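You operate a simulated robot arm through the tools that you are given. There is no shell and no other tool.

Carry out the task below with a simulated robot arm. There is one attempt and no reset: what you move stays moved.

## Task
Aim the black sensor until it lights, zero the count and jog the bag in.
Fine: the bag on the dark belt; lock the sensor; the screen ends on 1 with the bag at the stop plate, mode knob off.

Only the result counts: the job must be done as asked and must still hold three seconds after the hand-in. Knocking over, shifting, dropping, spilling or breaking anything else fails it.

## Robot
A 7-joint arm with a two-finger parallel gripper, fixed in place. Base frame: the origin is at the foot of the arm, x ahead of it, y to its left, z up. Units: m, degrees, N and s.
Its first joint turns from -132.0 to 132.0 degrees. Payload 3.91 kg.
Tool frame: the origin (TCP) lies between the finger pads and is the grasp point; the fingertips stand 0.03 m ahead of it; z points along the fingers, y is the line along which they close. The gripper opens to 0.11 m. The fingers are 0.02 m wide and 0.01 m thick; the gripper's body (0.048 by 0.112 m) begins 0.055 m behind the TCP.
Orientation is that of the tool frame in the base frame, as a unit quaternion [x, y, z, w]. With the fingers straight down and closing along the base's y, the tool's x points along the base's -x, its y along +y and its z along -z.

## Interface
- The arm moves only by the tool step_arm. Its argument "commands" is a list of rows, each an object of numbers (a shift or turn left out is 0, a gripper value left out holds the last): "ax", "ay", "az": the turn, a rotation vector about the base's x, y, z in units of 5 degrees (1.0 is 5 degrees); "tx", "ty", "tz": the shift along the base's x, y, z in units of 30 mm (1.0 is 30 mm); "grip": the gripper command, from -1 (shut) to 1 (fully open), values between in proportion. In form: [{"ax": .., "ay": .., "az": .., "tx": .., "ty": .., "tz": .., "grip": ..}, ...]. A call has 1 to 20 rows; each row shifts and turns the commanded pose from where the row before left it. A call with a number of a shift or a turn outside -1 to 1 is refused whole. Each row takes 0.2 s and may step no farther than 0.05 m and 8.6 degrees from the row before; otherwise, or with a gripper value out of range, the whole call is refused. A pose out of reach is approached as far as the arm can. The call stops where the force on the tool passes 50 N (or 10 N more than at its start, if that is more) or the arm is blocked; 0.2 s more then pass. Each finger travels about 0.108 m/s and halts on what it meets, pressing with about 23 N; the grip force reading is that of the motor and also rises with nothing between the fingers. The clock runs only during rows and for 0.2 s after the last one: add rows that do not move to give the fingers time. The reply holds the time, the measured pose of the TCP, the force on the tool along the base axes, the opening and the grip force, in the units named above and with some noise, with the torque about the TCP (base axes, N m) and any sound that the robot's microphone picked up.
- Cameras (640 x 400 px; columns grow to the right, rows downward): "scene" is fixed at [0.2231, 0.507, 1.3761]; the picture's right is [-0.21, -0.98, 0.00], its down [-0.52, 0.11, -0.85] and it looks along [0.83, -0.17, -0.53] (base axes); focal length 330 px, centre (320, 200). "wrist" rides on the gripper at [0.072, 0.017, -0.103] in the tool frame; the picture's right is [-0.23, 0.97, 0.00], its down [-0.76, -0.18, -0.62] and it looks along [-0.61, -0.14, 0.78] (tool axes); focal length 222 px, centre (320, 200). There is no depth. A picture from a camera that has moved, and an enlarged one, comes with that camera's place and axes in the base frame and with its lens. The place of the scene camera against the robot may be out by one fixed shift of up to 0.018 m in any direction.
- camera(camera): a new picture of that camera. No time passes.
- inspect(camera, box): a new picture of the part [left, top, right, bottom] of that camera's present view, enlarged. No time passes.
- hand_in(): hands the job in; it is judged then, once.

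Nothing tells you positions but the pictures and the camera data. Unless the task says otherwise, let go and move clear before handing in.

The tools are called after "Call:" by a JSON object that holds its "name" and its "arguments". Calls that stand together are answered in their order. step_arm: Moves the arm, as the interface text tells. Its arguments: {"type":"object","properties":{"commands":{"type":"array"}},"required":["commands"]} The other tools are called the same way: camera (camera) takes a picture; inspect (camera, box) takes an enlarged picture of a part of a camera's view; hand_in () hands the job in.

At the start:

```text
clock: 0.0
ee_pos: [0.5389, 0.1262, 1.153]
tool_rot: [0.0, 1.0, 0.0, 0.0]
force: [-0.3, -1.3, 0.2]
ft_torque: [-0.01, 0.0, 0.01]
gripper_width: 0.1102
finger_force: 0.1
```

scene: 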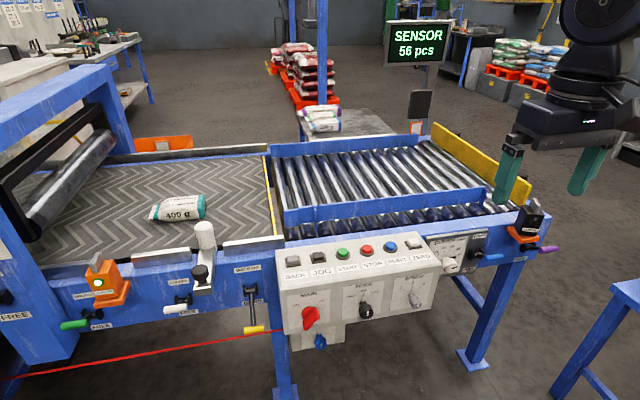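
wrist: 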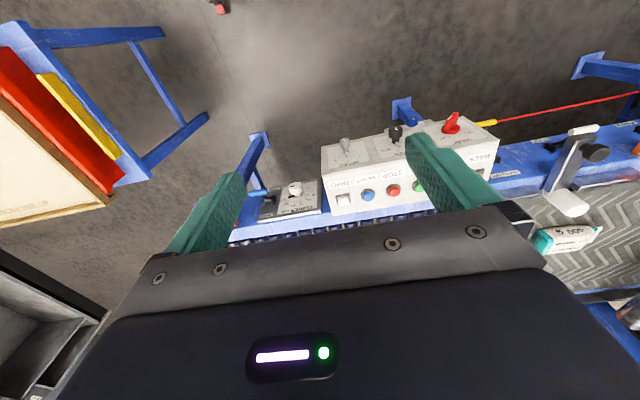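

I see a conveyor with a dark belt carrying a bag, a roller section with a yellow stop plate, a control panel, an orange sensor, and a black sensor at the right. I'll take enlarged views before moving.

Call:
{"name": "inspect", "arguments": {"camera": "scene", "box": [270, 230, 450, 350]}}

Call:
{"name": "inspect", "arguments": {"camera": "scene", "box": [420, 180, 580, 280]}}

Call:
{"name": "inspect", "arguments": {"camera": "scene", "box": [50, 210, 280, 350]}}

Call:
{"name": "inspect", "arguments": {"camera": "scene", "box": [370, 10, 470, 80]}}

Call:
{"name": "inspect", "arguments": {"camera": "wrist", "box": [230, 90, 530, 260]}}

Call:
{"name": "inspect", "arguments": {"camera": "scene", "box": [420, 220, 520, 280]}}

```text
3.33 times, centred on (360, 290) of scene
camera zoom: at [0.2231, 0.507, 1.3761], right [-0.21, -0.98, 0.0], down [-0.52, 0.11, -0.85], along [0.83, -0.17, -0.53], focal length 1101 px, centre (187, -100)
```

zoom: 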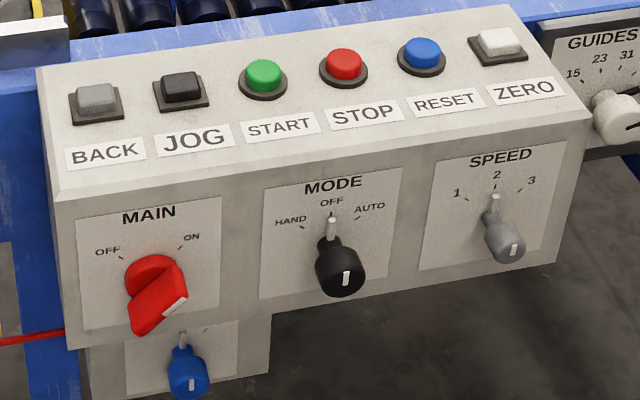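

```text
4.00 times, centred on (500, 230) of scene
camera zoom: at [0.2231, 0.507, 1.3761], right [-0.21, -0.98, 0.0], down [-0.52, 0.11, -0.85], along [0.83, -0.17, -0.53], focal length 1321 px, centre (-400, 80)
```

zoom: 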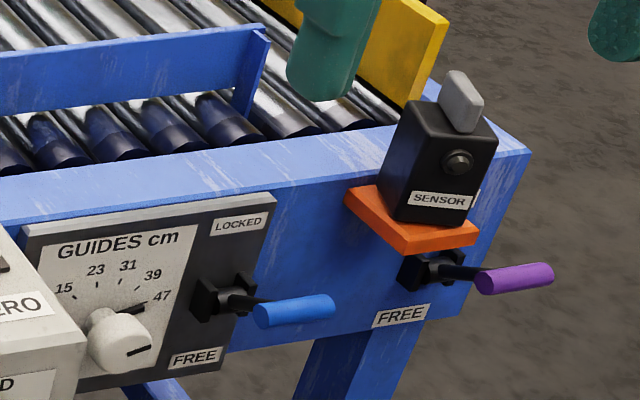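

```text
2.78 times, centred on (165, 280) of scene
camera zoom: at [0.2231, 0.507, 1.3761], right [-0.21, -0.98, 0.0], down [-0.52, 0.11, -0.85], along [0.83, -0.17, -0.53], focal length 919 px, centre (751, -23)
```

zoom: 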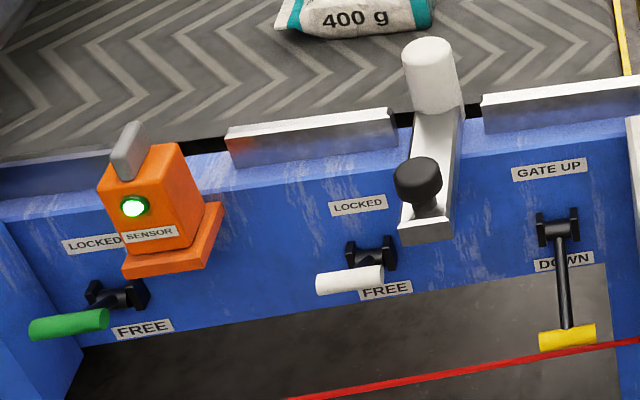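

```text
5.71 times, centred on (420, 45) of scene
camera zoom: at [0.2231, 0.507, 1.3761], right [-0.21, -0.98, 0.0], down [-0.52, 0.11, -0.85], along [0.83, -0.17, -0.53], focal length 1887 px, centre (-251, 1086)
```

zoom: 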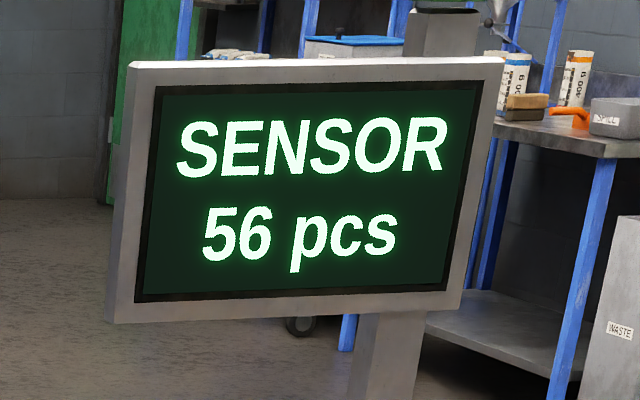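

```text
2.13 times, centred on (380, 175) of wrist
camera zoom: at [0.4655, 0.1423, 1.2551], right [0.23, 0.97, 0.0], down [0.76, -0.18, 0.62], along [0.61, -0.14, -0.78], focal length 474 px, centre (192, 253)
```

zoom: 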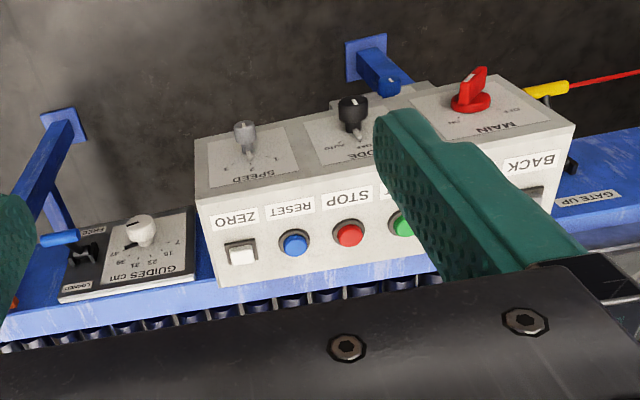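

```text
6.40 times, centred on (470, 250) of scene
camera zoom: at [0.2231, 0.507, 1.3761], right [-0.21, -0.98, 0.0], down [-0.52, 0.11, -0.85], along [0.83, -0.17, -0.53], focal length 2113 px, centre (-640, -120)
```

zoom: 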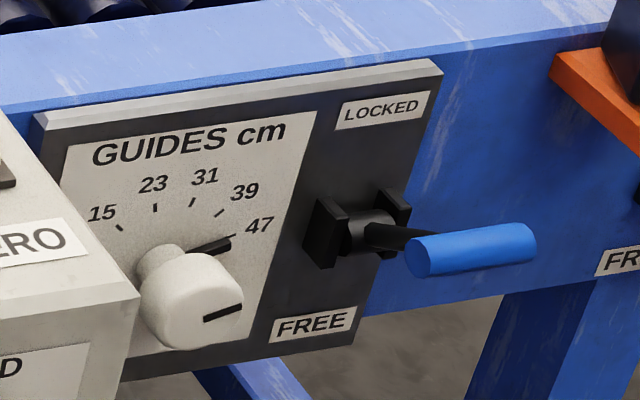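

The black sensor sits at about (0.89, -0.30, 0.81) with a purple lever below it, and the panel buttons are at x≈0.85, z≈0.79. I'll move the wrist camera over the sensor for a closer look.

Call:
{"name": "step_arm", "arguments": {"commands": [{"ty": -1, "tx": 0.1, "tz": -0.15}, {"ty": -1, "tx": 0.1, "tz": -0.15}, {"ty": -1, "tx": 0.1, "tz": -0.15}, {"ty": -1, "tx": 0.1, "tz": -0.15}, {"ty": -1, "tx": 0.1, "tz": -0.15}, {"ty": -1, "tx": 0.1, "tz": -0.15}, {"ty": -1, "tx": 0.1, "tz": -0.15}, {"ty": -1, "tx": 0.1, "tz": -0.15}, {"ty": -1, "tx": 0.1, "tz": -0.15}, {"ty": -1, "tx": 0.1, "tz": -0.15}, {"ty": -1, "tx": 0.1, "tz": -0.15}, {"ty": -1, "tx": 0.1, "tz": -0.15}, {"ty": -1, "tx": 0.1, "tz": -0.15}, {"ty": -1, "tx": 0.1, "tz": -0.15}, {}]}}

Call:
{"name": "camera", "arguments": {"camera": "wrist"}}

Call:
{"name": "camera", "arguments": {"camera": "scene"}}

```text
clock: 3.2
ee_pos: [0.5799, -0.2921, 1.0898]
tool_rot: [0.001, 1.0, 0.001, 0.0]
force: [-0.7, 0.2, -0.5]
ft_torque: [-0.01, 0.02, 0.03]
gripper_width: 0.11
finger_force: 0.2
```

```text
taken
camera wrist: at [0.5081, -0.2763, 1.1925], right [0.23, 0.97, 0.0], down [0.76, -0.18, 0.62], along [0.61, -0.14, -0.78], focal length 222 px, centre (320, 200)
```

wrist: 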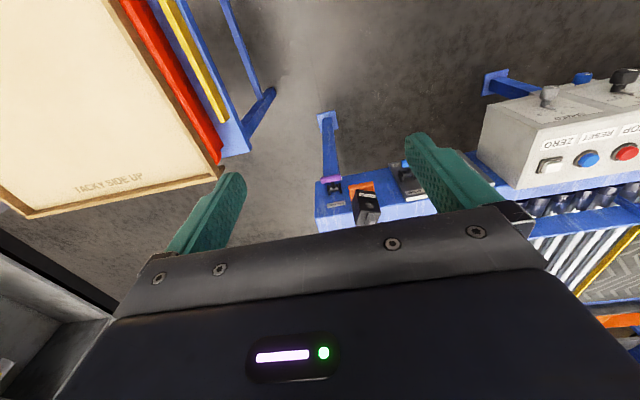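

```text
taken
```

scene: 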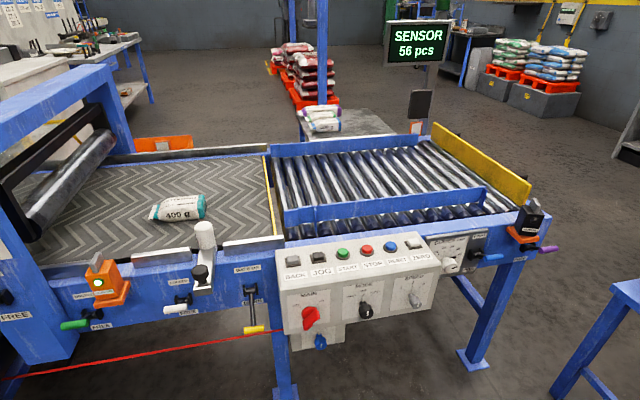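

The sensor is visible between the fingers at about (365, 205) of the wrist view. I'll enlarge it and the area around the reflector and gate.

Call:
{"name": "inspect", "arguments": {"camera": "wrist", "box": [300, 150, 440, 240]}}

Call:
{"name": "inspect", "arguments": {"camera": "scene", "box": [480, 180, 570, 260]}}

Call:
{"name": "inspect", "arguments": {"camera": "scene", "box": [390, 70, 550, 220]}}

Call:
{"name": "inspect", "arguments": {"camera": "scene", "box": [220, 130, 320, 260]}}

Call:
{"name": "inspect", "arguments": {"camera": "scene", "box": [130, 120, 290, 220]}}

```text
4.44 times, centred on (370, 195) of wrist
camera zoom: at [0.5081, -0.2763, 1.1925], right [0.23, 0.97, 0.0], down [0.76, -0.18, 0.62], along [0.61, -0.14, -0.78], focal length 987 px, centre (98, 222)
```

zoom: 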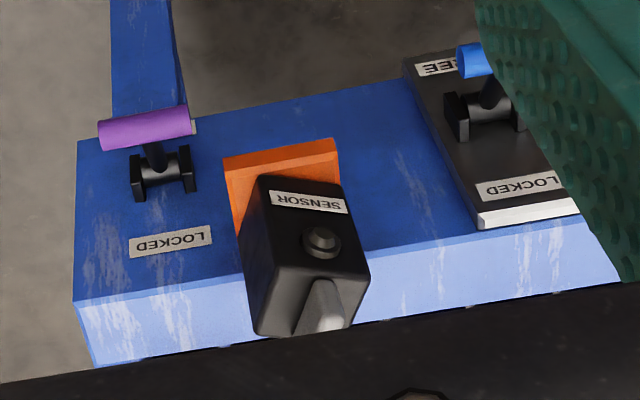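

```text
5.00 times, centred on (525, 220) of scene
camera zoom: at [0.2231, 0.507, 1.3761], right [-0.21, -0.98, 0.0], down [-0.52, 0.11, -0.85], along [0.83, -0.17, -0.53], focal length 1651 px, centre (-705, 100)
```

zoom: 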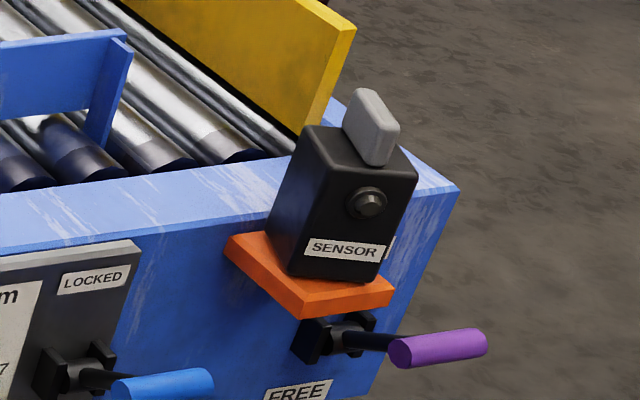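

```text
2.67 times, centred on (470, 145) of scene
camera zoom: at [0.2231, 0.507, 1.3761], right [-0.21, -0.98, 0.0], down [-0.52, 0.11, -0.85], along [0.83, -0.17, -0.53], focal length 881 px, centre (-80, 347)
```

zoom: 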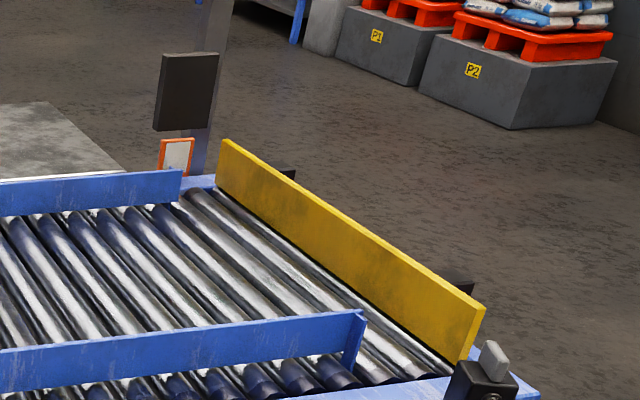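

```text
3.08 times, centred on (270, 195) of scene
camera zoom: at [0.2231, 0.507, 1.3761], right [-0.21, -0.98, 0.0], down [-0.52, 0.11, -0.85], along [0.83, -0.17, -0.53], focal length 1016 px, centre (474, 215)
```

zoom: 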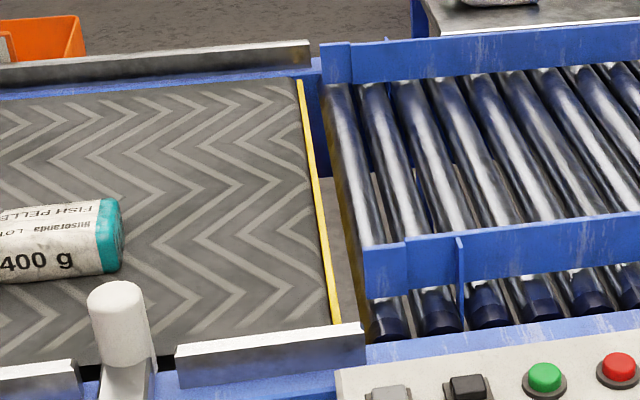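

```text
4.00 times, centred on (210, 170) of scene
camera zoom: at [0.2231, 0.507, 1.3761], right [-0.21, -0.98, 0.0], down [-0.52, 0.11, -0.85], along [0.83, -0.17, -0.53], focal length 1321 px, centre (760, 320)
```

zoom: 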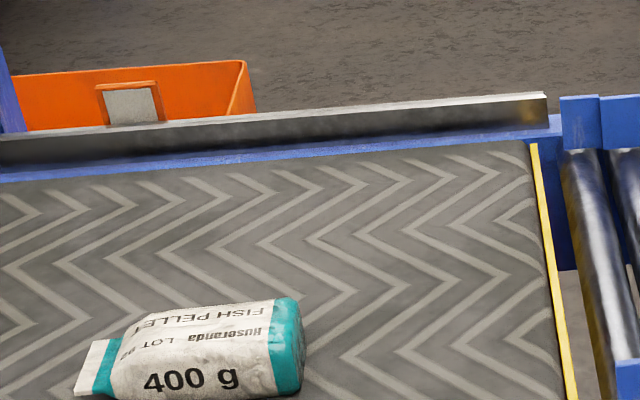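

The sensor is yawed away from the far-side reflector toward the stop plate, so it needs a turn counter-clockwise from above. I'll bring the wrist camera closer to see the fin, the lamp and the lever.

Call:
{"name": "step_arm", "arguments": {"commands": [{"tx": 0.9, "ty": 0.2, "tz": -0.5}, {"tx": 0.9, "ty": 0.2, "tz": -0.5}, {"tx": 0.9, "ty": 0.2, "tz": -0.5}, {"tx": 0.9, "ty": 0.2, "tz": -0.5}, {"tx": 0.9, "ty": 0.2, "tz": -0.5}, {"tx": 0.9, "ty": 0.2, "tz": -0.5}, {"tx": 0.9, "ty": 0.2, "tz": -0.5}, {"tx": 0.9, "ty": 0.2, "tz": -0.4}, {}]}}

Call:
{"name": "camera", "arguments": {"camera": "wrist"}}

Call:
{"name": "inspect", "arguments": {"camera": "wrist", "box": [240, 80, 440, 220]}}

Call:
{"name": "inspect", "arguments": {"camera": "scene", "box": [440, 140, 600, 260]}}

```text
clock: 5.2
ee_pos: [0.7969, -0.247, 0.9728]
tool_rot: [0.0, 1.0, -0.001, 0.0]
force: [-0.2, 0.1, 0.4]
ft_torque: [0.02, -0.03, 0.01]
gripper_width: 0.1101
finger_force: 0.0
```

```text
taken
camera wrist: at [0.7241, -0.2304, 1.0757], right [0.23, 0.97, 0.0], down [0.76, -0.18, 0.62], along [0.61, -0.14, -0.78], focal length 222 px, centre (320, 200)
```

wrist: 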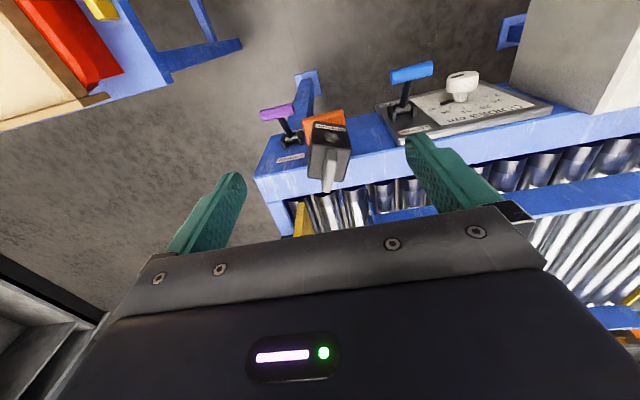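

```text
2.86 times, centred on (340, 150) of wrist
camera zoom: at [0.7241, -0.2304, 1.0757], right [0.23, 0.97, 0.0], down [0.76, -0.18, 0.62], along [0.61, -0.14, -0.78], focal length 635 px, centre (263, 343)
```

zoom: 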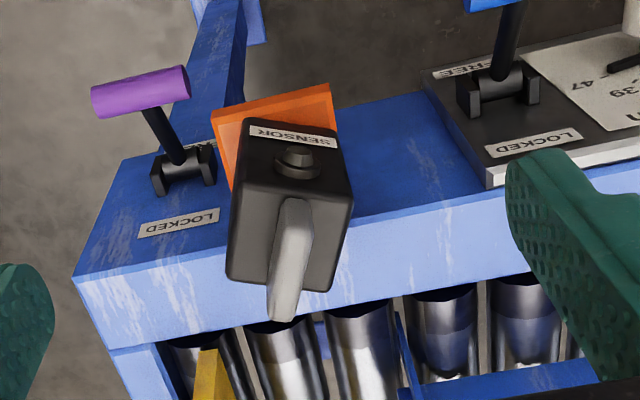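

```text
3.33 times, centred on (520, 200) of scene
camera zoom: at [0.2231, 0.507, 1.3761], right [-0.21, -0.98, 0.0], down [-0.52, 0.11, -0.85], along [0.83, -0.17, -0.53], focal length 1101 px, centre (-347, 200)
```

zoom: 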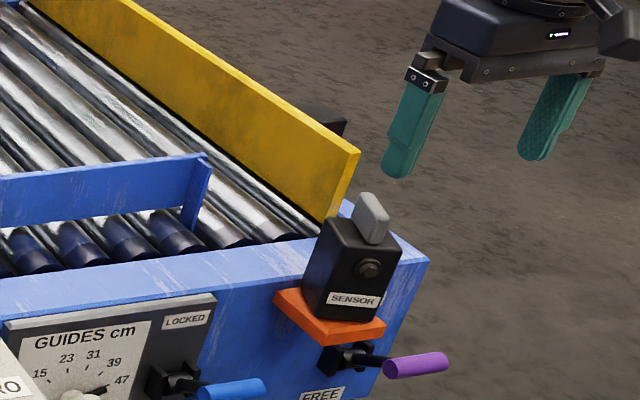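

The purple lever hub is at about (0.885, -0.32, 0.67) and its bar at (0.815, -0.32, 0.72). That puts the bar up beside the LOCKED label, so the sensor looks locked now. I'll retract and turn the gripper so it can work the lever as a fork.

Call:
{"name": "step_arm", "arguments": {"commands": [{"az": 1, "tx": -0.2, "ty": -0.165, "grip": -0.05}, {"az": 1, "tx": -0.2, "ty": -0.165}, {"az": 1, "tx": -0.2, "ty": -0.165}, {"az": 1, "tx": -0.2, "ty": -0.165}, {"az": 1, "tx": -0.2, "ty": -0.165}, {"az": 1, "tx": -0.2, "ty": -0.165}, {"az": 1, "tx": -0.2, "ty": -0.165}, {"az": 1, "tx": -0.2, "ty": -0.165}, {"az": 1, "tx": -0.2, "ty": -0.165}, {"az": 1, "tx": -0.2, "ty": -0.165}, {"az": 1, "tx": -0.2, "ty": -0.165}, {"az": 1, "tx": -0.2, "ty": -0.165}, {"az": 1, "tx": -0.2, "ty": -0.165}, {"az": 1, "tx": -0.2, "ty": -0.165}, {"az": 1, "tx": -0.2, "ty": -0.165}, {"az": 1, "tx": -0.2, "ty": -0.165}, {"az": 1, "tx": -0.2, "ty": -0.165}, {"az": 1, "tx": -0.2, "ty": -0.165}, {}]}}

Call:
{"name": "step_arm", "arguments": {"commands": [{"ay": -1}, {"ay": -1}, {"ay": -1}, {"ay": -1}, {"ay": -1}, {"ay": -1}, {"ay": -1}, {"ay": -1}, {"ay": -1}, {"ay": -1}, {"ay": -1}, {"ay": -1}, {}]}}

Call:
{"name": "camera", "arguments": {"camera": "wrist"}}

Call:
{"name": "camera", "arguments": {"camera": "scene"}}

```text
clock: 9.2
ee_pos: [0.6893, -0.3347, 0.9733]
tool_rot: [0.708, -0.706, 0.0, -0.001]
force: [0.5, 0.5, -0.3]
ft_torque: [0.0, -0.03, 0.03]
gripper_width: 0.052
finger_force: 0.2
```

```text
clock: 12.0
ee_pos: [0.6876, -0.3362, 0.9734]
tool_rot: [0.612, -0.612, 0.354, -0.355]
force: [0.1, -0.3, 0.3]
ft_torque: [0.01, 0.04, 0.0]
gripper_width: 0.0521
finger_force: 0.1
```

```text
taken
camera wrist: at [0.59, -0.4092, 1.0093], right [-0.49, 0.23, -0.84], down [-0.45, 0.76, 0.47], along [0.75, 0.61, -0.27], focal length 222 px, centre (320, 200)
```

wrist: 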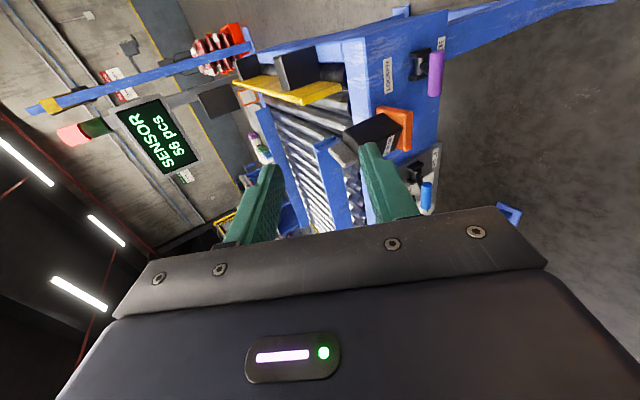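

```text
taken
```

scene: 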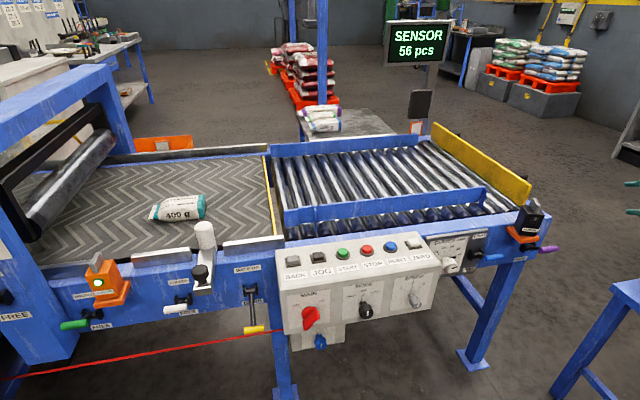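

The pose works, and the wrist camera now sees the lever, sensor and screen from the side. I'll enlarge that.

Call:
{"name": "inspect", "arguments": {"camera": "wrist", "box": [320, 30, 480, 130]}}

Call:
{"name": "inspect", "arguments": {"camera": "wrist", "box": [210, 40, 370, 160]}}

Call:
{"name": "inspect", "arguments": {"camera": "wrist", "box": [330, 100, 450, 220]}}

```text
4.00 times, centred on (400, 80) of wrist
camera zoom: at [0.59, -0.4092, 1.0093], right [-0.49, 0.23, -0.84], down [-0.45, 0.76, 0.47], along [0.75, 0.61, -0.27], focal length 888 px, centre (0, 680)
```

zoom: 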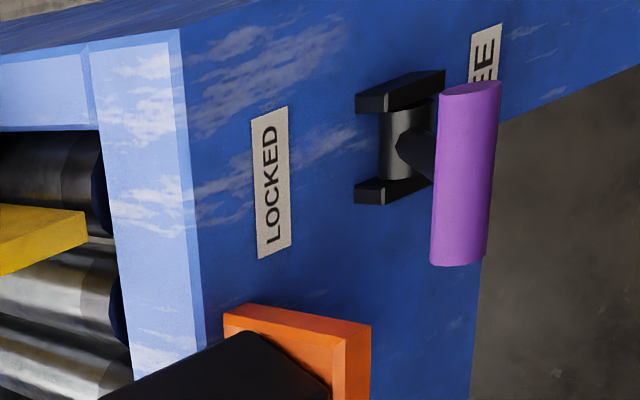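

```text
3.33 times, centred on (290, 100) of wrist
camera zoom: at [0.59, -0.4092, 1.0093], right [-0.49, 0.23, -0.84], down [-0.45, 0.76, 0.47], along [0.75, 0.61, -0.27], focal length 740 px, centre (420, 533)
```

zoom: 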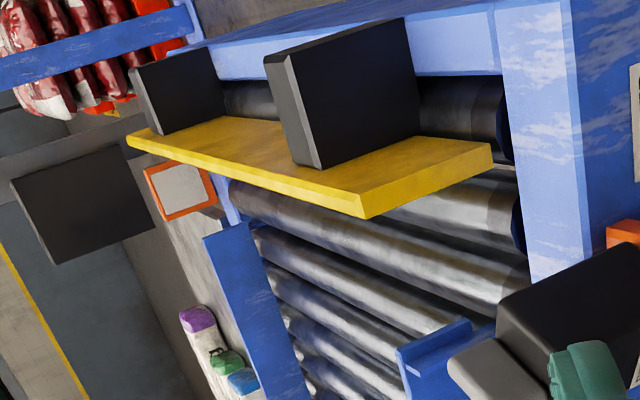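

```text
3.33 times, centred on (390, 160) of wrist
camera zoom: at [0.59, -0.4092, 1.0093], right [-0.49, 0.23, -0.84], down [-0.45, 0.76, 0.47], along [0.75, 0.61, -0.27], focal length 740 px, centre (87, 333)
```

zoom: 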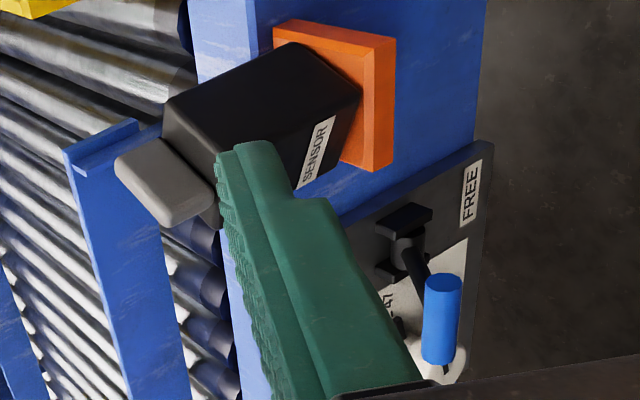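

The lever is indeed tilted up about 33°, on the LOCKED side, and the reflector is near (1.59, -0.245, 0.82), so the sensor must end facing almost straight along +x. I'll now bring the open fork in front of the purple bar.

Call:
{"name": "step_arm", "arguments": {"commands": [{"tz": -0.9, "tx": 0.24}, {"tz": -0.9, "tx": 0.24}, {"tz": -0.9, "tx": 0.24}, {"tz": -0.9, "tx": 0.24}, {"tz": -0.9, "tx": 0.24}, {"tz": -0.9, "tx": 0.24}, {"tz": -0.9, "tx": 0.24}, {"tz": -0.9, "tx": 0.24}, {}]}}

Call:
{"name": "camera", "arguments": {"camera": "wrist"}}

Call:
{"name": "inspect", "arguments": {"camera": "scene", "box": [480, 170, 620, 290]}}

```text
clock: 14.0
ee_pos: [0.7458, -0.3384, 0.7571]
tool_rot: [-0.612, 0.612, -0.353, 0.354]
force: [0.1, -0.5, -0.6]
ft_torque: [-0.04, 0.04, -0.01]
gripper_width: 0.0523
finger_force: 0.0
```

```text
taken
camera wrist: at [0.6469, -0.4101, 0.7937], right [-0.49, 0.23, -0.84], down [-0.45, 0.76, 0.47], along [0.75, 0.61, -0.27], focal length 222 px, centre (320, 200)
```

wrist: 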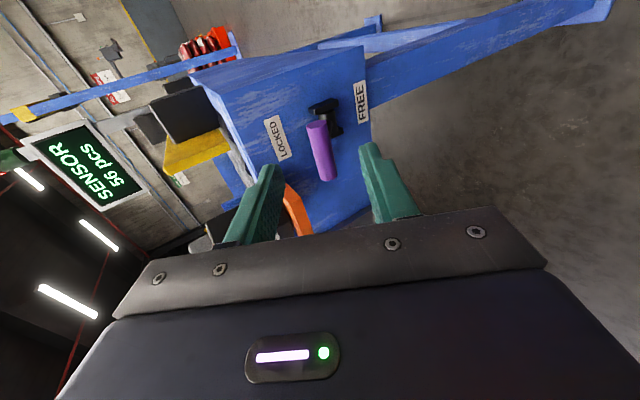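

```text
3.33 times, centred on (550, 230) of scene
camera zoom: at [0.2231, 0.507, 1.3761], right [-0.21, -0.98, 0.0], down [-0.52, 0.11, -0.85], along [0.83, -0.17, -0.53], focal length 1101 px, centre (-447, 100)
```

zoom: 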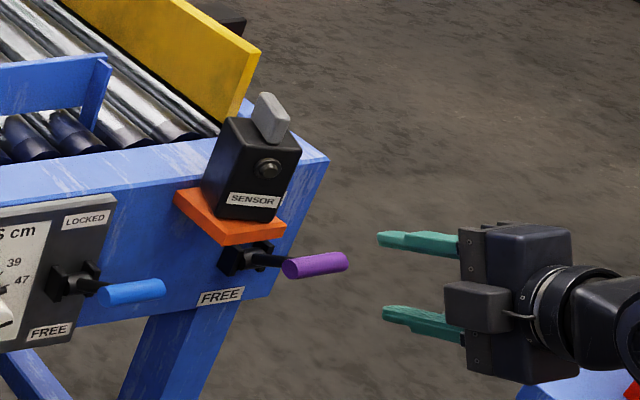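

The purple bar is centred between the open fingers. I'll slide the fork over it.

Call:
{"name": "step_arm", "arguments": {"commands": [{"tx": 0.58, "tz": -0.333}, {"tx": 0.58, "tz": -0.333}, {"tx": 0.58, "tz": -0.333}, {"tx": 0.5, "tz": -0.3}, {}]}}

Call:
{"name": "camera", "arguments": {"camera": "wrist"}}

Call:
{"name": "inspect", "arguments": {"camera": "scene", "box": [480, 170, 620, 290]}}

```text
clock: 15.2
ee_pos: [0.8136, -0.336, 0.7195]
tool_rot: [-0.612, 0.613, -0.354, 0.353]
force: [-0.3, 0.6, 0.0]
ft_torque: [-0.02, -0.02, 0.01]
gripper_width: 0.0525
finger_force: 0.1
```

```text
taken
camera wrist: at [0.7138, -0.4089, 0.7562], right [-0.49, 0.23, -0.84], down [-0.45, 0.76, 0.47], along [0.75, 0.61, -0.27], focal length 222 px, centre (320, 200)
```

wrist: 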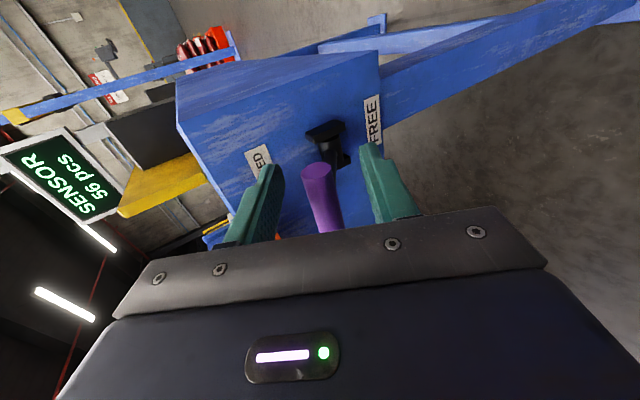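

```text
3.33 times, centred on (550, 230) of scene
camera zoom: at [0.2231, 0.507, 1.3761], right [-0.21, -0.98, 0.0], down [-0.52, 0.11, -0.85], along [0.83, -0.17, -0.53], focal length 1101 px, centre (-447, 100)
```

zoom: 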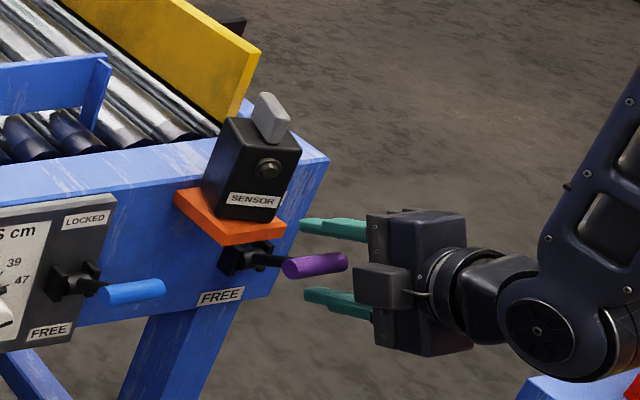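

The fork straddles the bar. I'll sweep it downward along the lever's arc in two halves, watching the force.

Call:
{"name": "step_arm", "arguments": {"commands": [{"tx": -0.1, "tz": -0.35, "ay": -0.4}, {"tx": -0.1, "tz": -0.35, "ay": -0.4}, {"tx": -0.1, "tz": -0.35, "ay": -0.4}, {"tx": -0.1, "tz": -0.35, "ay": -0.4}, {"tx": -0.05, "tz": -0.35, "ay": -0.4}, {}]}}

Call:
{"name": "step_arm", "arguments": {"commands": [{"tx": 0.05, "tz": -0.35, "ay": -0.4}, {"tx": 0.1, "tz": -0.35, "ay": -0.4}, {"tx": 0.1, "tz": -0.35, "ay": -0.4}, {"tx": 0.1, "tz": -0.35, "ay": -0.4}, {"tx": 0.1, "tz": -0.35, "ay": -0.4}, {}]}}

Call:
{"name": "camera", "arguments": {"camera": "wrist"}}

Call:
{"name": "inspect", "arguments": {"camera": "scene", "box": [480, 170, 620, 290]}}

```text
clock: 16.6
ee_pos: [0.7995, -0.3361, 0.6653]
tool_rot: [0.58, -0.579, 0.405, -0.405]
force: [0.2, -1.1, -0.1]
ft_torque: [-0.03, 0.01, -0.02]
gripper_width: 0.0523
finger_force: 0.0
```

```text
clock: 18.0
ee_pos: [0.8133, -0.3355, 0.6137]
tool_rot: [-0.541, 0.542, -0.455, 0.455]
force: [-1.1, -12.1, 7.1]
ft_torque: [0.33, -0.05, -0.15]
gripper_width: 0.0558
finger_force: 3.0
```

```text
taken
camera wrist: at [0.7073, -0.4087, 0.6135], right [-0.17, 0.23, -0.96], down [-0.58, 0.76, 0.28], along [0.8, 0.61, 0.0], focal length 222 px, centre (320, 200)
```

wrist: 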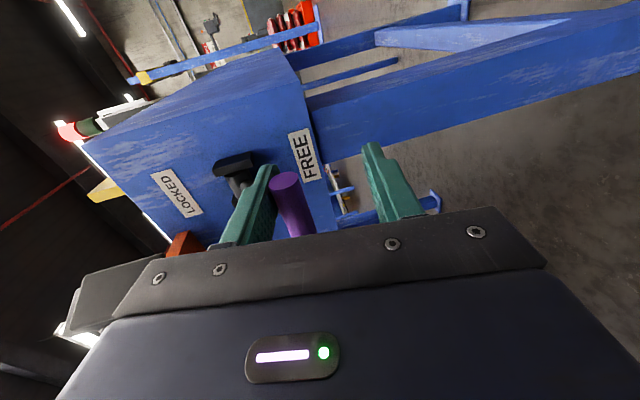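

```text
3.33 times, centred on (550, 230) of scene
camera zoom: at [0.2231, 0.507, 1.3761], right [-0.21, -0.98, 0.0], down [-0.52, 0.11, -0.85], along [0.83, -0.17, -0.53], focal length 1101 px, centre (-447, 100)
```

zoom: 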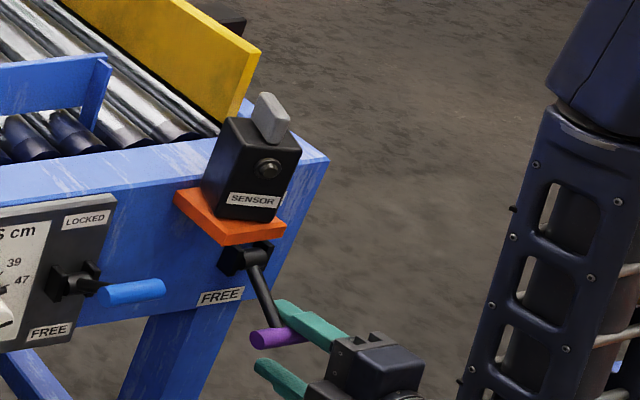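

The lever has swung down to the FREE side, with some side load on my finger. I'll ease sideways and press down a touch more to see if it has reached its end.

Call:
{"name": "step_arm", "arguments": {"commands": [{"ty": -0.15}, {}, {"tz": -0.15}, {"tz": -0.15}, {"tz": -0.1}, {}]}}

Call:
{"name": "camera", "arguments": {"camera": "wrist"}}

Call:
{"name": "inspect", "arguments": {"camera": "scene", "box": [480, 170, 620, 290]}}

```text
clock: 19.4
ee_pos: [0.8144, -0.3396, 0.6033]
tool_rot: [0.541, -0.54, 0.456, -0.455]
force: [-1.7, 9.6, 46.4]
ft_torque: [-0.19, -0.28, 0.12]
gripper_width: 0.0755
finger_force: 23.0
```

```text
taken
camera wrist: at [0.7087, -0.4139, 0.6021], right [-0.17, 0.23, -0.96], down [-0.58, 0.76, 0.28], along [0.79, 0.61, 0.01], focal length 222 px, centre (320, 200)
```

wrist: 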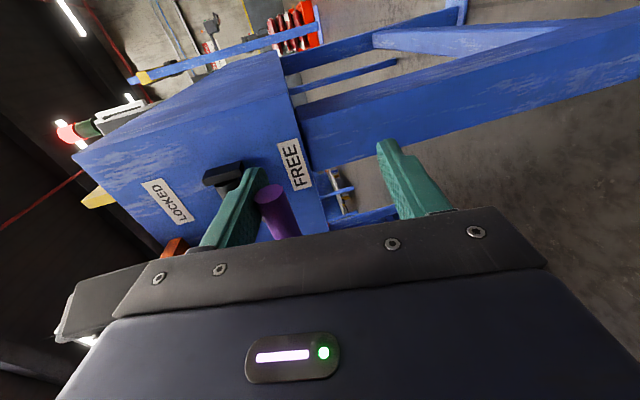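

```text
3.33 times, centred on (550, 230) of scene
camera zoom: at [0.2231, 0.507, 1.3761], right [-0.21, -0.98, 0.0], down [-0.52, 0.11, -0.85], along [0.83, -0.17, -0.53], focal length 1101 px, centre (-447, 100)
```

zoom: 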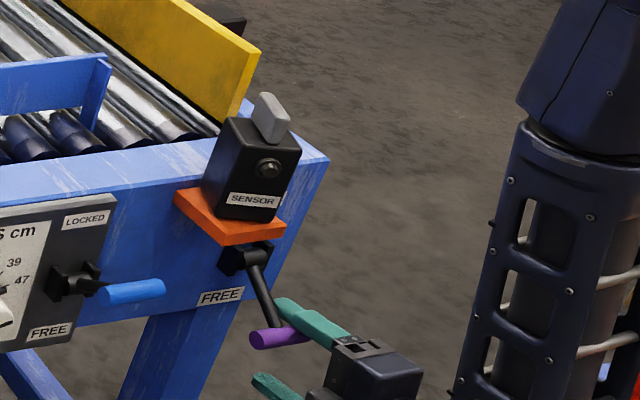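

The lever is hard against its FREE stop. I'll relieve the pressure and back the fork straight out.

Call:
{"name": "step_arm", "arguments": {"commands": [{"tz": 0.3}, {"tz": 0.2}, {"tx": -0.6, "tz": 0.1}, {"tx": -0.8, "tz": 0.14}, {"tx": -1, "tz": 0.17}, {"tx": -1, "tz": 0.17}, {}]}}

Call:
{"name": "inspect", "arguments": {"camera": "scene", "box": [480, 170, 620, 290]}}

Call:
{"name": "camera", "arguments": {"camera": "wrist"}}

```text
clock: 21.0
ee_pos: [0.7117, -0.3403, 0.6351]
tool_rot: [-0.542, 0.542, -0.454, 0.454]
force: [-0.3, 0.5, -0.2]
ft_torque: [0.0, 0.03, 0.02]
gripper_width: 0.0522
finger_force: 0.2
```

```text
3.33 times, centred on (550, 230) of scene
camera zoom: at [0.2231, 0.507, 1.3761], right [-0.21, -0.98, 0.0], down [-0.52, 0.11, -0.85], along [0.83, -0.17, -0.53], focal length 1101 px, centre (-447, 100)
```

zoom: 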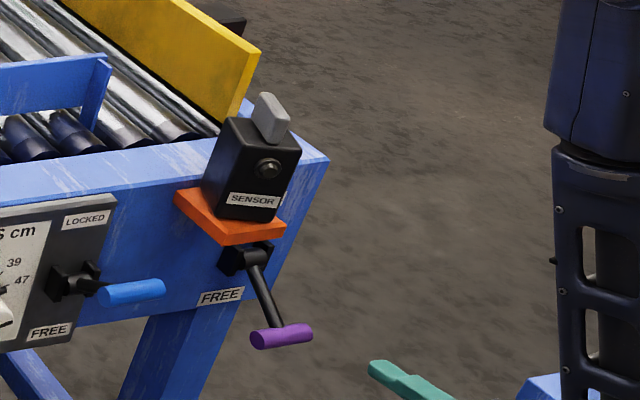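

```text
taken
camera wrist: at [0.6067, -0.4131, 0.6348], right [-0.17, 0.23, -0.96], down [-0.58, 0.76, 0.28], along [0.79, 0.61, 0.0], focal length 222 px, centre (320, 200)
```

wrist: 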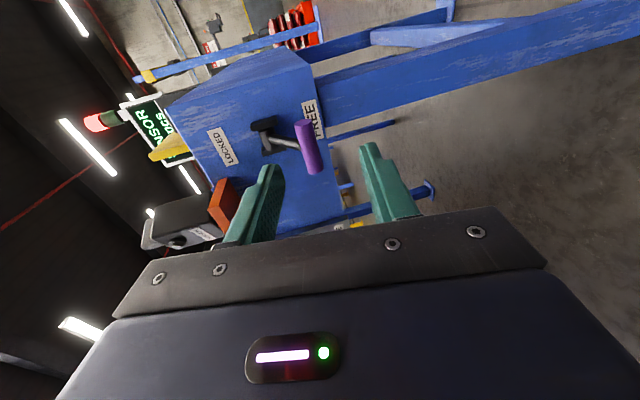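

The lever now hangs at FREE. I'll lift clear, straighten the gripper to point down and yaw it to match the fin.

Call:
{"name": "step_arm", "arguments": {"commands": [{"tz": 0.7, "ay": 1}, {"tz": 0.7, "ay": 1}, {"tz": 0.7, "ay": 1}, {"tz": 0.7, "ay": 1}, {"tz": 0.7, "ay": 1}, {"tz": 0.7, "ay": 1}, {"tz": 0.7, "ay": 1}, {"tz": 0.7, "ay": 1}, {"tz": 0.7, "ay": 1}, {"tz": 0.7, "ay": 1}, {"tz": 0.7, "ay": 1}, {"tz": 0.7, "ay": 1}, {"tz": 0.7, "ay": 1}, {"tz": 0.7, "ay": 1}, {"tz": 0.7, "ay": 1}, {"tz": 0.7, "ay": 1}, {}]}}

Call:
{"name": "step_arm", "arguments": {"commands": [{"az": -1}, {"az": -1}, {"az": -1}, {"az": -1}, {"az": -1}, {"az": -1}, {"az": -1}, {"az": -1}, {"az": -1}, {"az": -1}, {"az": -1}, {"az": -1}, {"az": -1}, {"az": -1}, {"az": -1}, {"az": -1}, {"az": -1}, {"az": -1}, {}]}}

Call:
{"name": "step_arm", "arguments": {"commands": [{"az": -1, "tx": 0.4, "ty": 0.35}, {"az": -1, "tx": 0.4, "ty": 0.35}, {"az": -1, "tx": 0.4, "ty": 0.35}, {"az": -1, "tx": 0.4, "ty": 0.35}, {"tx": 0.4, "ty": 0.35}, {"tx": 0.4, "ty": 0.35}, {"tx": 0.4, "ty": 0.35}, {"tx": 0.4, "ty": 0.35}, {"grip": 0.2}, {}]}}

Call:
{"name": "camera", "arguments": {"camera": "wrist"}}

```text
clock: 24.6
ee_pos: [0.7141, -0.3398, 0.9691]
tool_rot: [-0.707, 0.707, 0.0, 0.0]
force: [-0.2, 0.4, 0.3]
ft_torque: [0.04, -0.01, 0.01]
gripper_width: 0.0526
finger_force: 0.0
```

```text
clock: 28.6
ee_pos: [0.7129, -0.3405, 0.9692]
tool_rot: [0.001, 1.0, 0.0, 0.001]
force: [0.7, -0.2, 0.2]
ft_torque: [0.0, -0.02, 0.01]
gripper_width: 0.0527
finger_force: 0.0
```

```text
clock: 30.8
ee_pos: [0.808, -0.2575, 0.9695]
tool_rot: [0.173, 0.985, 0.0, 0.0]
force: [-0.7, -0.3, 0.8]
ft_torque: [-0.02, -0.02, 0.01]
gripper_width: 0.0656
finger_force: 0.1
```

```text
taken
camera wrist: at [0.7445, -0.2165, 1.0717], right [0.55, 0.84, 0.0], down [0.65, -0.43, 0.62], along [0.52, -0.34, -0.78], focal length 222 px, centre (320, 200)
```

wrist: 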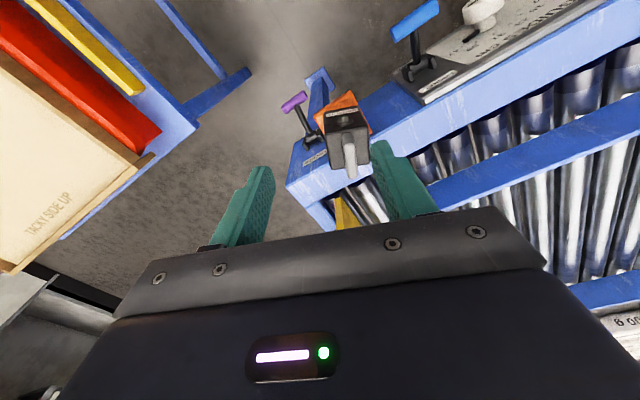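

Call:
{"name": "inspect", "arguments": {"camera": "wrist", "box": [290, 80, 410, 190]}}

```text
3.64 times, centred on (350, 135) of wrist
camera zoom: at [0.7445, -0.2165, 1.0717], right [0.55, 0.84, 0.0], down [0.65, -0.43, 0.62], along [0.52, -0.34, -0.78], focal length 808 px, centre (211, 436)
```

zoom: 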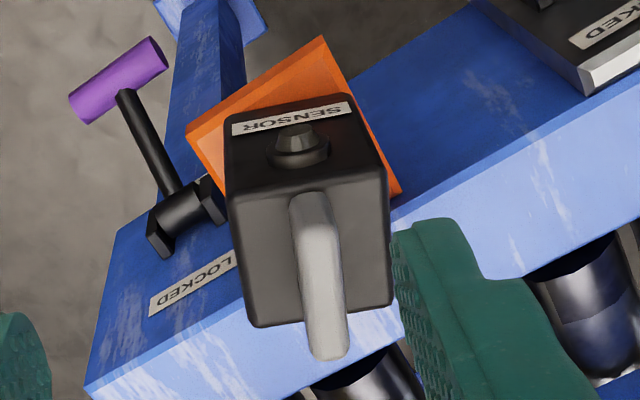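

The fin lies about 21° off the +x axis, centred near (0.852, -0.2505), with its top at about z 0.87. I'll move above it, narrow the fingers and descend around it.

Call:
{"name": "step_arm", "arguments": {"commands": [{"tx": 0.5, "ty": 0.07, "grip": -0.25}, {"tx": 0.5, "ty": 0.07}, {"tx": 0.47, "ty": 0.07}, {"tz": -0.6}, {"tz": -0.6}, {"tz": -0.6}, {}]}}

Call:
{"name": "camera", "arguments": {"camera": "wrist"}}

Call:
{"name": "inspect", "arguments": {"camera": "scene", "box": [480, 140, 620, 240]}}

```text
clock: 32.4
ee_pos: [0.8508, -0.2537, 0.9162]
tool_rot: [0.174, 0.985, -0.001, 0.0]
force: [0.1, -0.4, 0.1]
ft_torque: [-0.02, 0.01, 0.01]
gripper_width: 0.0414
finger_force: 0.1
```

```text
taken
camera wrist: at [0.7873, -0.2124, 1.0186], right [0.55, 0.84, 0.0], down [0.65, -0.43, 0.62], along [0.52, -0.34, -0.78], focal length 222 px, centre (320, 200)
```

wrist: 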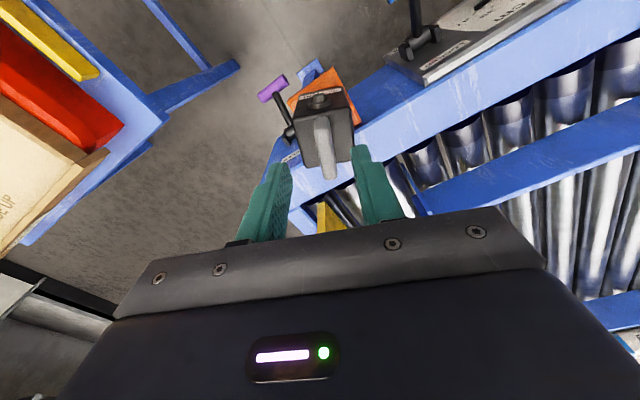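

```text
4.00 times, centred on (550, 190) of scene
camera zoom: at [0.2231, 0.507, 1.3761], right [-0.21, -0.98, 0.0], down [-0.52, 0.11, -0.85], along [0.83, -0.17, -0.53], focal length 1321 px, centre (-600, 240)
```

zoom: 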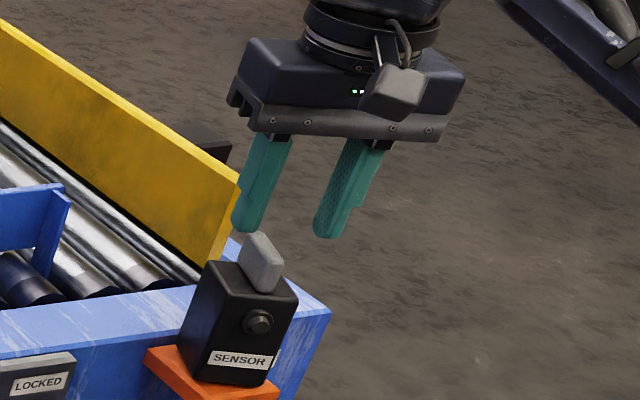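

The fingers straddle the fin line. I'll descend the rest of the way.

Call:
{"name": "step_arm", "arguments": {"commands": [{"tz": -0.5, "ty": 0.07}, {"tz": -0.45}, {"tz": -0.4}, {}]}}

Call:
{"name": "camera", "arguments": {"camera": "wrist"}}

Call:
{"name": "inspect", "arguments": {"camera": "scene", "box": [480, 140, 620, 240]}}

```text
clock: 33.4
ee_pos: [0.8502, -0.2495, 0.8762]
tool_rot: [0.174, 0.985, -0.001, 0.001]
force: [-2.6, 3.5, 26.2]
ft_torque: [0.17, 0.35, 0.03]
gripper_width: 0.0414
finger_force: 0.0
```

```text
taken
camera wrist: at [0.7874, -0.2088, 0.9781], right [0.55, 0.84, 0.0], down [0.65, -0.43, 0.62], along [0.52, -0.34, -0.78], focal length 222 px, centre (320, 200)
```

wrist: 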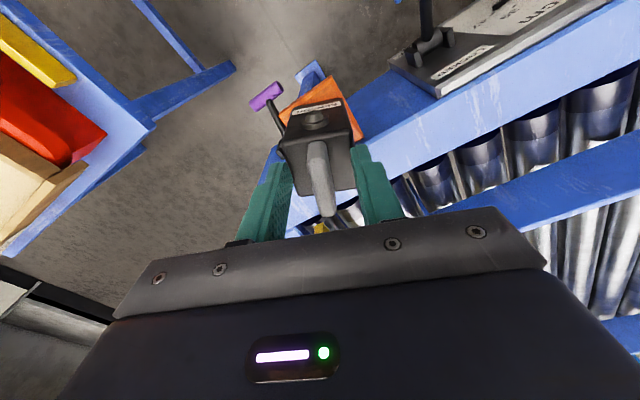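

```text
4.00 times, centred on (550, 190) of scene
camera zoom: at [0.2231, 0.507, 1.3761], right [-0.21, -0.98, 0.0], down [-0.52, 0.11, -0.85], along [0.83, -0.17, -0.53], focal length 1321 px, centre (-600, 240)
```

zoom: 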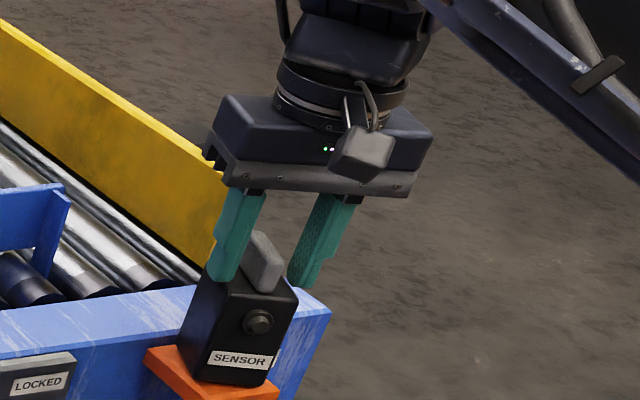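

The fingertips just touched the sensor's top, so I'll lift a few millimetres and then close on the fin.

Call:
{"name": "step_arm", "arguments": {"commands": [{"tz": 0.15}, {}]}}

Call:
{"name": "step_arm", "arguments": {"commands": [{"grip": -0.6}, {"grip": -0.8}, {"grip": -1}, {}]}}

Call:
{"name": "inspect", "arguments": {"camera": "scene", "box": [480, 140, 620, 240]}}

Call:
{"name": "inspect", "arguments": {"camera": "wrist", "box": [240, 80, 400, 240]}}

```text
clock: 34.0
ee_pos: [0.8502, -0.2483, 0.8787]
tool_rot: [0.173, 0.985, 0.0, 0.0]
force: [-0.3, -0.3, -0.4]
ft_torque: [0.01, 0.01, 0.0]
gripper_width: 0.0415
finger_force: 0.1
```

```text
clock: 35.0
ee_pos: [0.8508, -0.2486, 0.8782]
tool_rot: [0.174, 0.985, -0.001, 0.0]
force: [-1.0, 0.0, -2.6]
ft_torque: [-0.03, -0.06, 0.0]
gripper_width: 0.012
finger_force: 45.1
```

```text
4.00 times, centred on (550, 190) of scene
camera zoom: at [0.2231, 0.507, 1.3761], right [-0.21, -0.98, 0.0], down [-0.52, 0.11, -0.85], along [0.83, -0.17, -0.53], focal length 1321 px, centre (-600, 240)
```

zoom: 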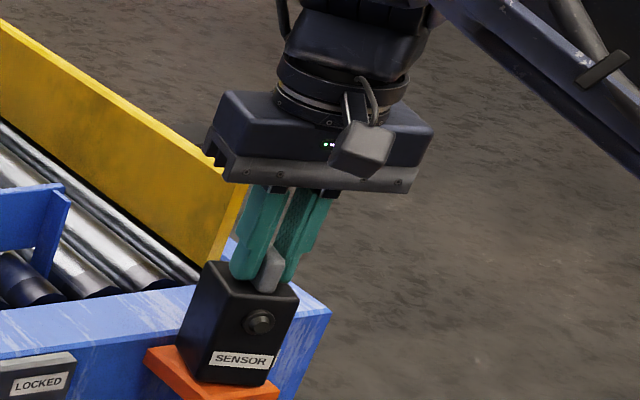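

```text
2.50 times, centred on (320, 160) of wrist
camera zoom: at [0.7881, -0.2083, 0.9811], right [0.55, 0.84, 0.0], down [0.66, -0.43, 0.62], along [0.52, -0.34, -0.78], focal length 555 px, centre (320, 300)
```

zoom: 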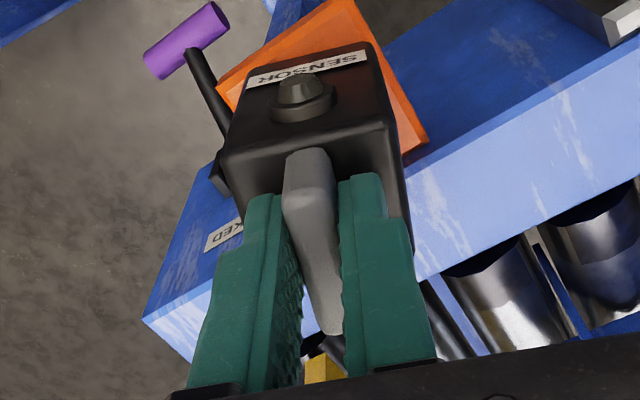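

The fin is gripped at 12 mm. I'll rotate counter-clockwise about 10° and check the lamp and screen.

Call:
{"name": "step_arm", "arguments": {"commands": [{"az": 0.5}, {"az": 0.5}, {"az": 0.5}, {"az": 0.5}, {}]}}

Call:
{"name": "inspect", "arguments": {"camera": "scene", "box": [480, 140, 620, 240]}}

Call:
{"name": "inspect", "arguments": {"camera": "scene", "box": [370, 10, 470, 80]}}

Call:
{"name": "inspect", "arguments": {"camera": "wrist", "box": [240, 80, 400, 240]}}

```text
clock: 36.2
ee_pos: [0.8513, -0.2495, 0.8797]
tool_rot: [0.087, 0.996, 0.0, 0.0]
force: [-12.3, -9.0, -17.6]
ft_torque: [-0.22, -1.17, -0.06]
gripper_width: 0.0119
finger_force: 45.1
```

```text
4.00 times, centred on (550, 190) of scene
camera zoom: at [0.2231, 0.507, 1.3761], right [-0.21, -0.98, 0.0], down [-0.52, 0.11, -0.85], along [0.83, -0.17, -0.53], focal length 1321 px, centre (-600, 240)
```

zoom: 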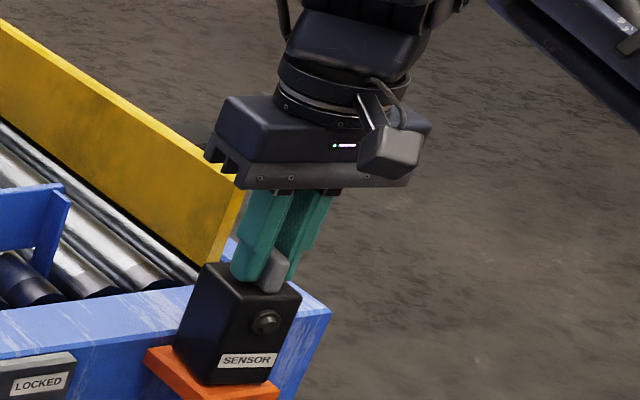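

```text
5.71 times, centred on (420, 45) of scene
camera zoom: at [0.2231, 0.507, 1.3761], right [-0.21, -0.98, 0.0], down [-0.52, 0.11, -0.85], along [0.83, -0.17, -0.53], focal length 1887 px, centre (-251, 1086)
```

zoom: 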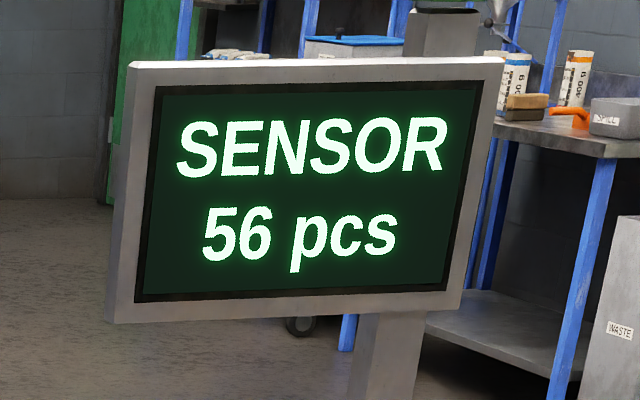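

```text
2.50 times, centred on (320, 160) of wrist
camera zoom: at [0.7819, -0.2204, 0.9811], right [0.39, 0.92, 0.0], down [0.72, -0.31, 0.62], along [0.57, -0.25, -0.78], focal length 555 px, centre (320, 300)
```

zoom: 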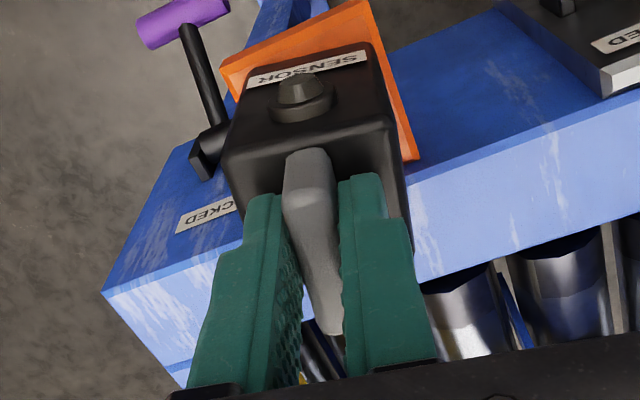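

The sensor turns with the fin; no light yet. I'll continue in smaller steps, giving a little to relieve the side force.

Call:
{"name": "step_arm", "arguments": {"commands": [{"az": 0.5, "tx": -0.03, "ty": -0.03, "tz": -0.04}, {"az": 0.5, "tx": -0.02, "ty": -0.02}, {}]}}

Call:
{"name": "inspect", "arguments": {"camera": "scene", "box": [370, 10, 470, 80]}}

Call:
{"name": "inspect", "arguments": {"camera": "scene", "box": [480, 140, 620, 240]}}

```text
clock: 37.0
ee_pos: [0.8498, -0.2508, 0.8783]
tool_rot: [0.043, 0.999, 0.0, 0.001]
force: [4.7, -4.6, 3.8]
ft_torque: [0.02, 1.41, -0.04]
gripper_width: 0.0119
finger_force: 44.5
```

```text
5.71 times, centred on (420, 45) of scene
camera zoom: at [0.2231, 0.507, 1.3761], right [-0.21, -0.98, 0.0], down [-0.52, 0.11, -0.85], along [0.83, -0.17, -0.53], focal length 1887 px, centre (-251, 1086)
```

zoom: 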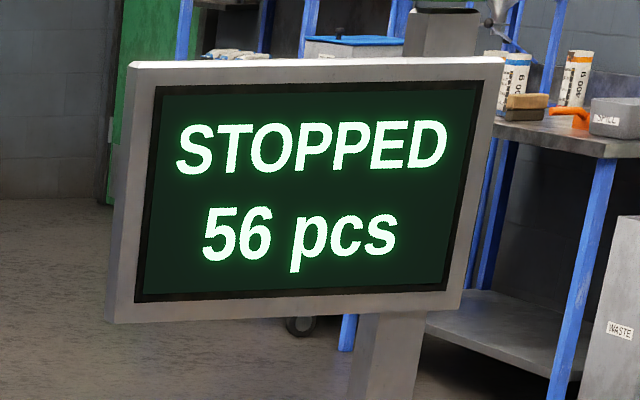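

```text
4.00 times, centred on (550, 190) of scene
camera zoom: at [0.2231, 0.507, 1.3761], right [-0.21, -0.98, 0.0], down [-0.52, 0.11, -0.85], along [0.83, -0.17, -0.53], focal length 1321 px, centre (-600, 240)
```

zoom: 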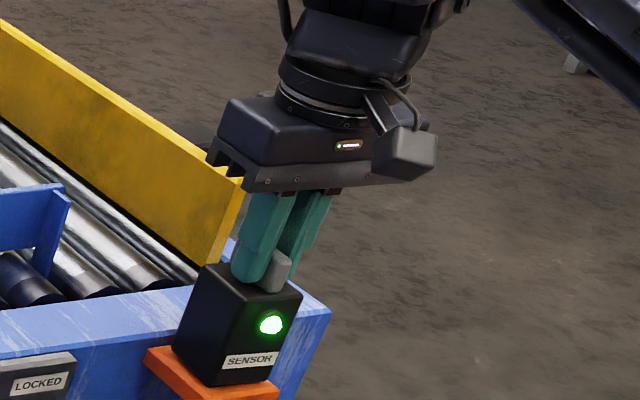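

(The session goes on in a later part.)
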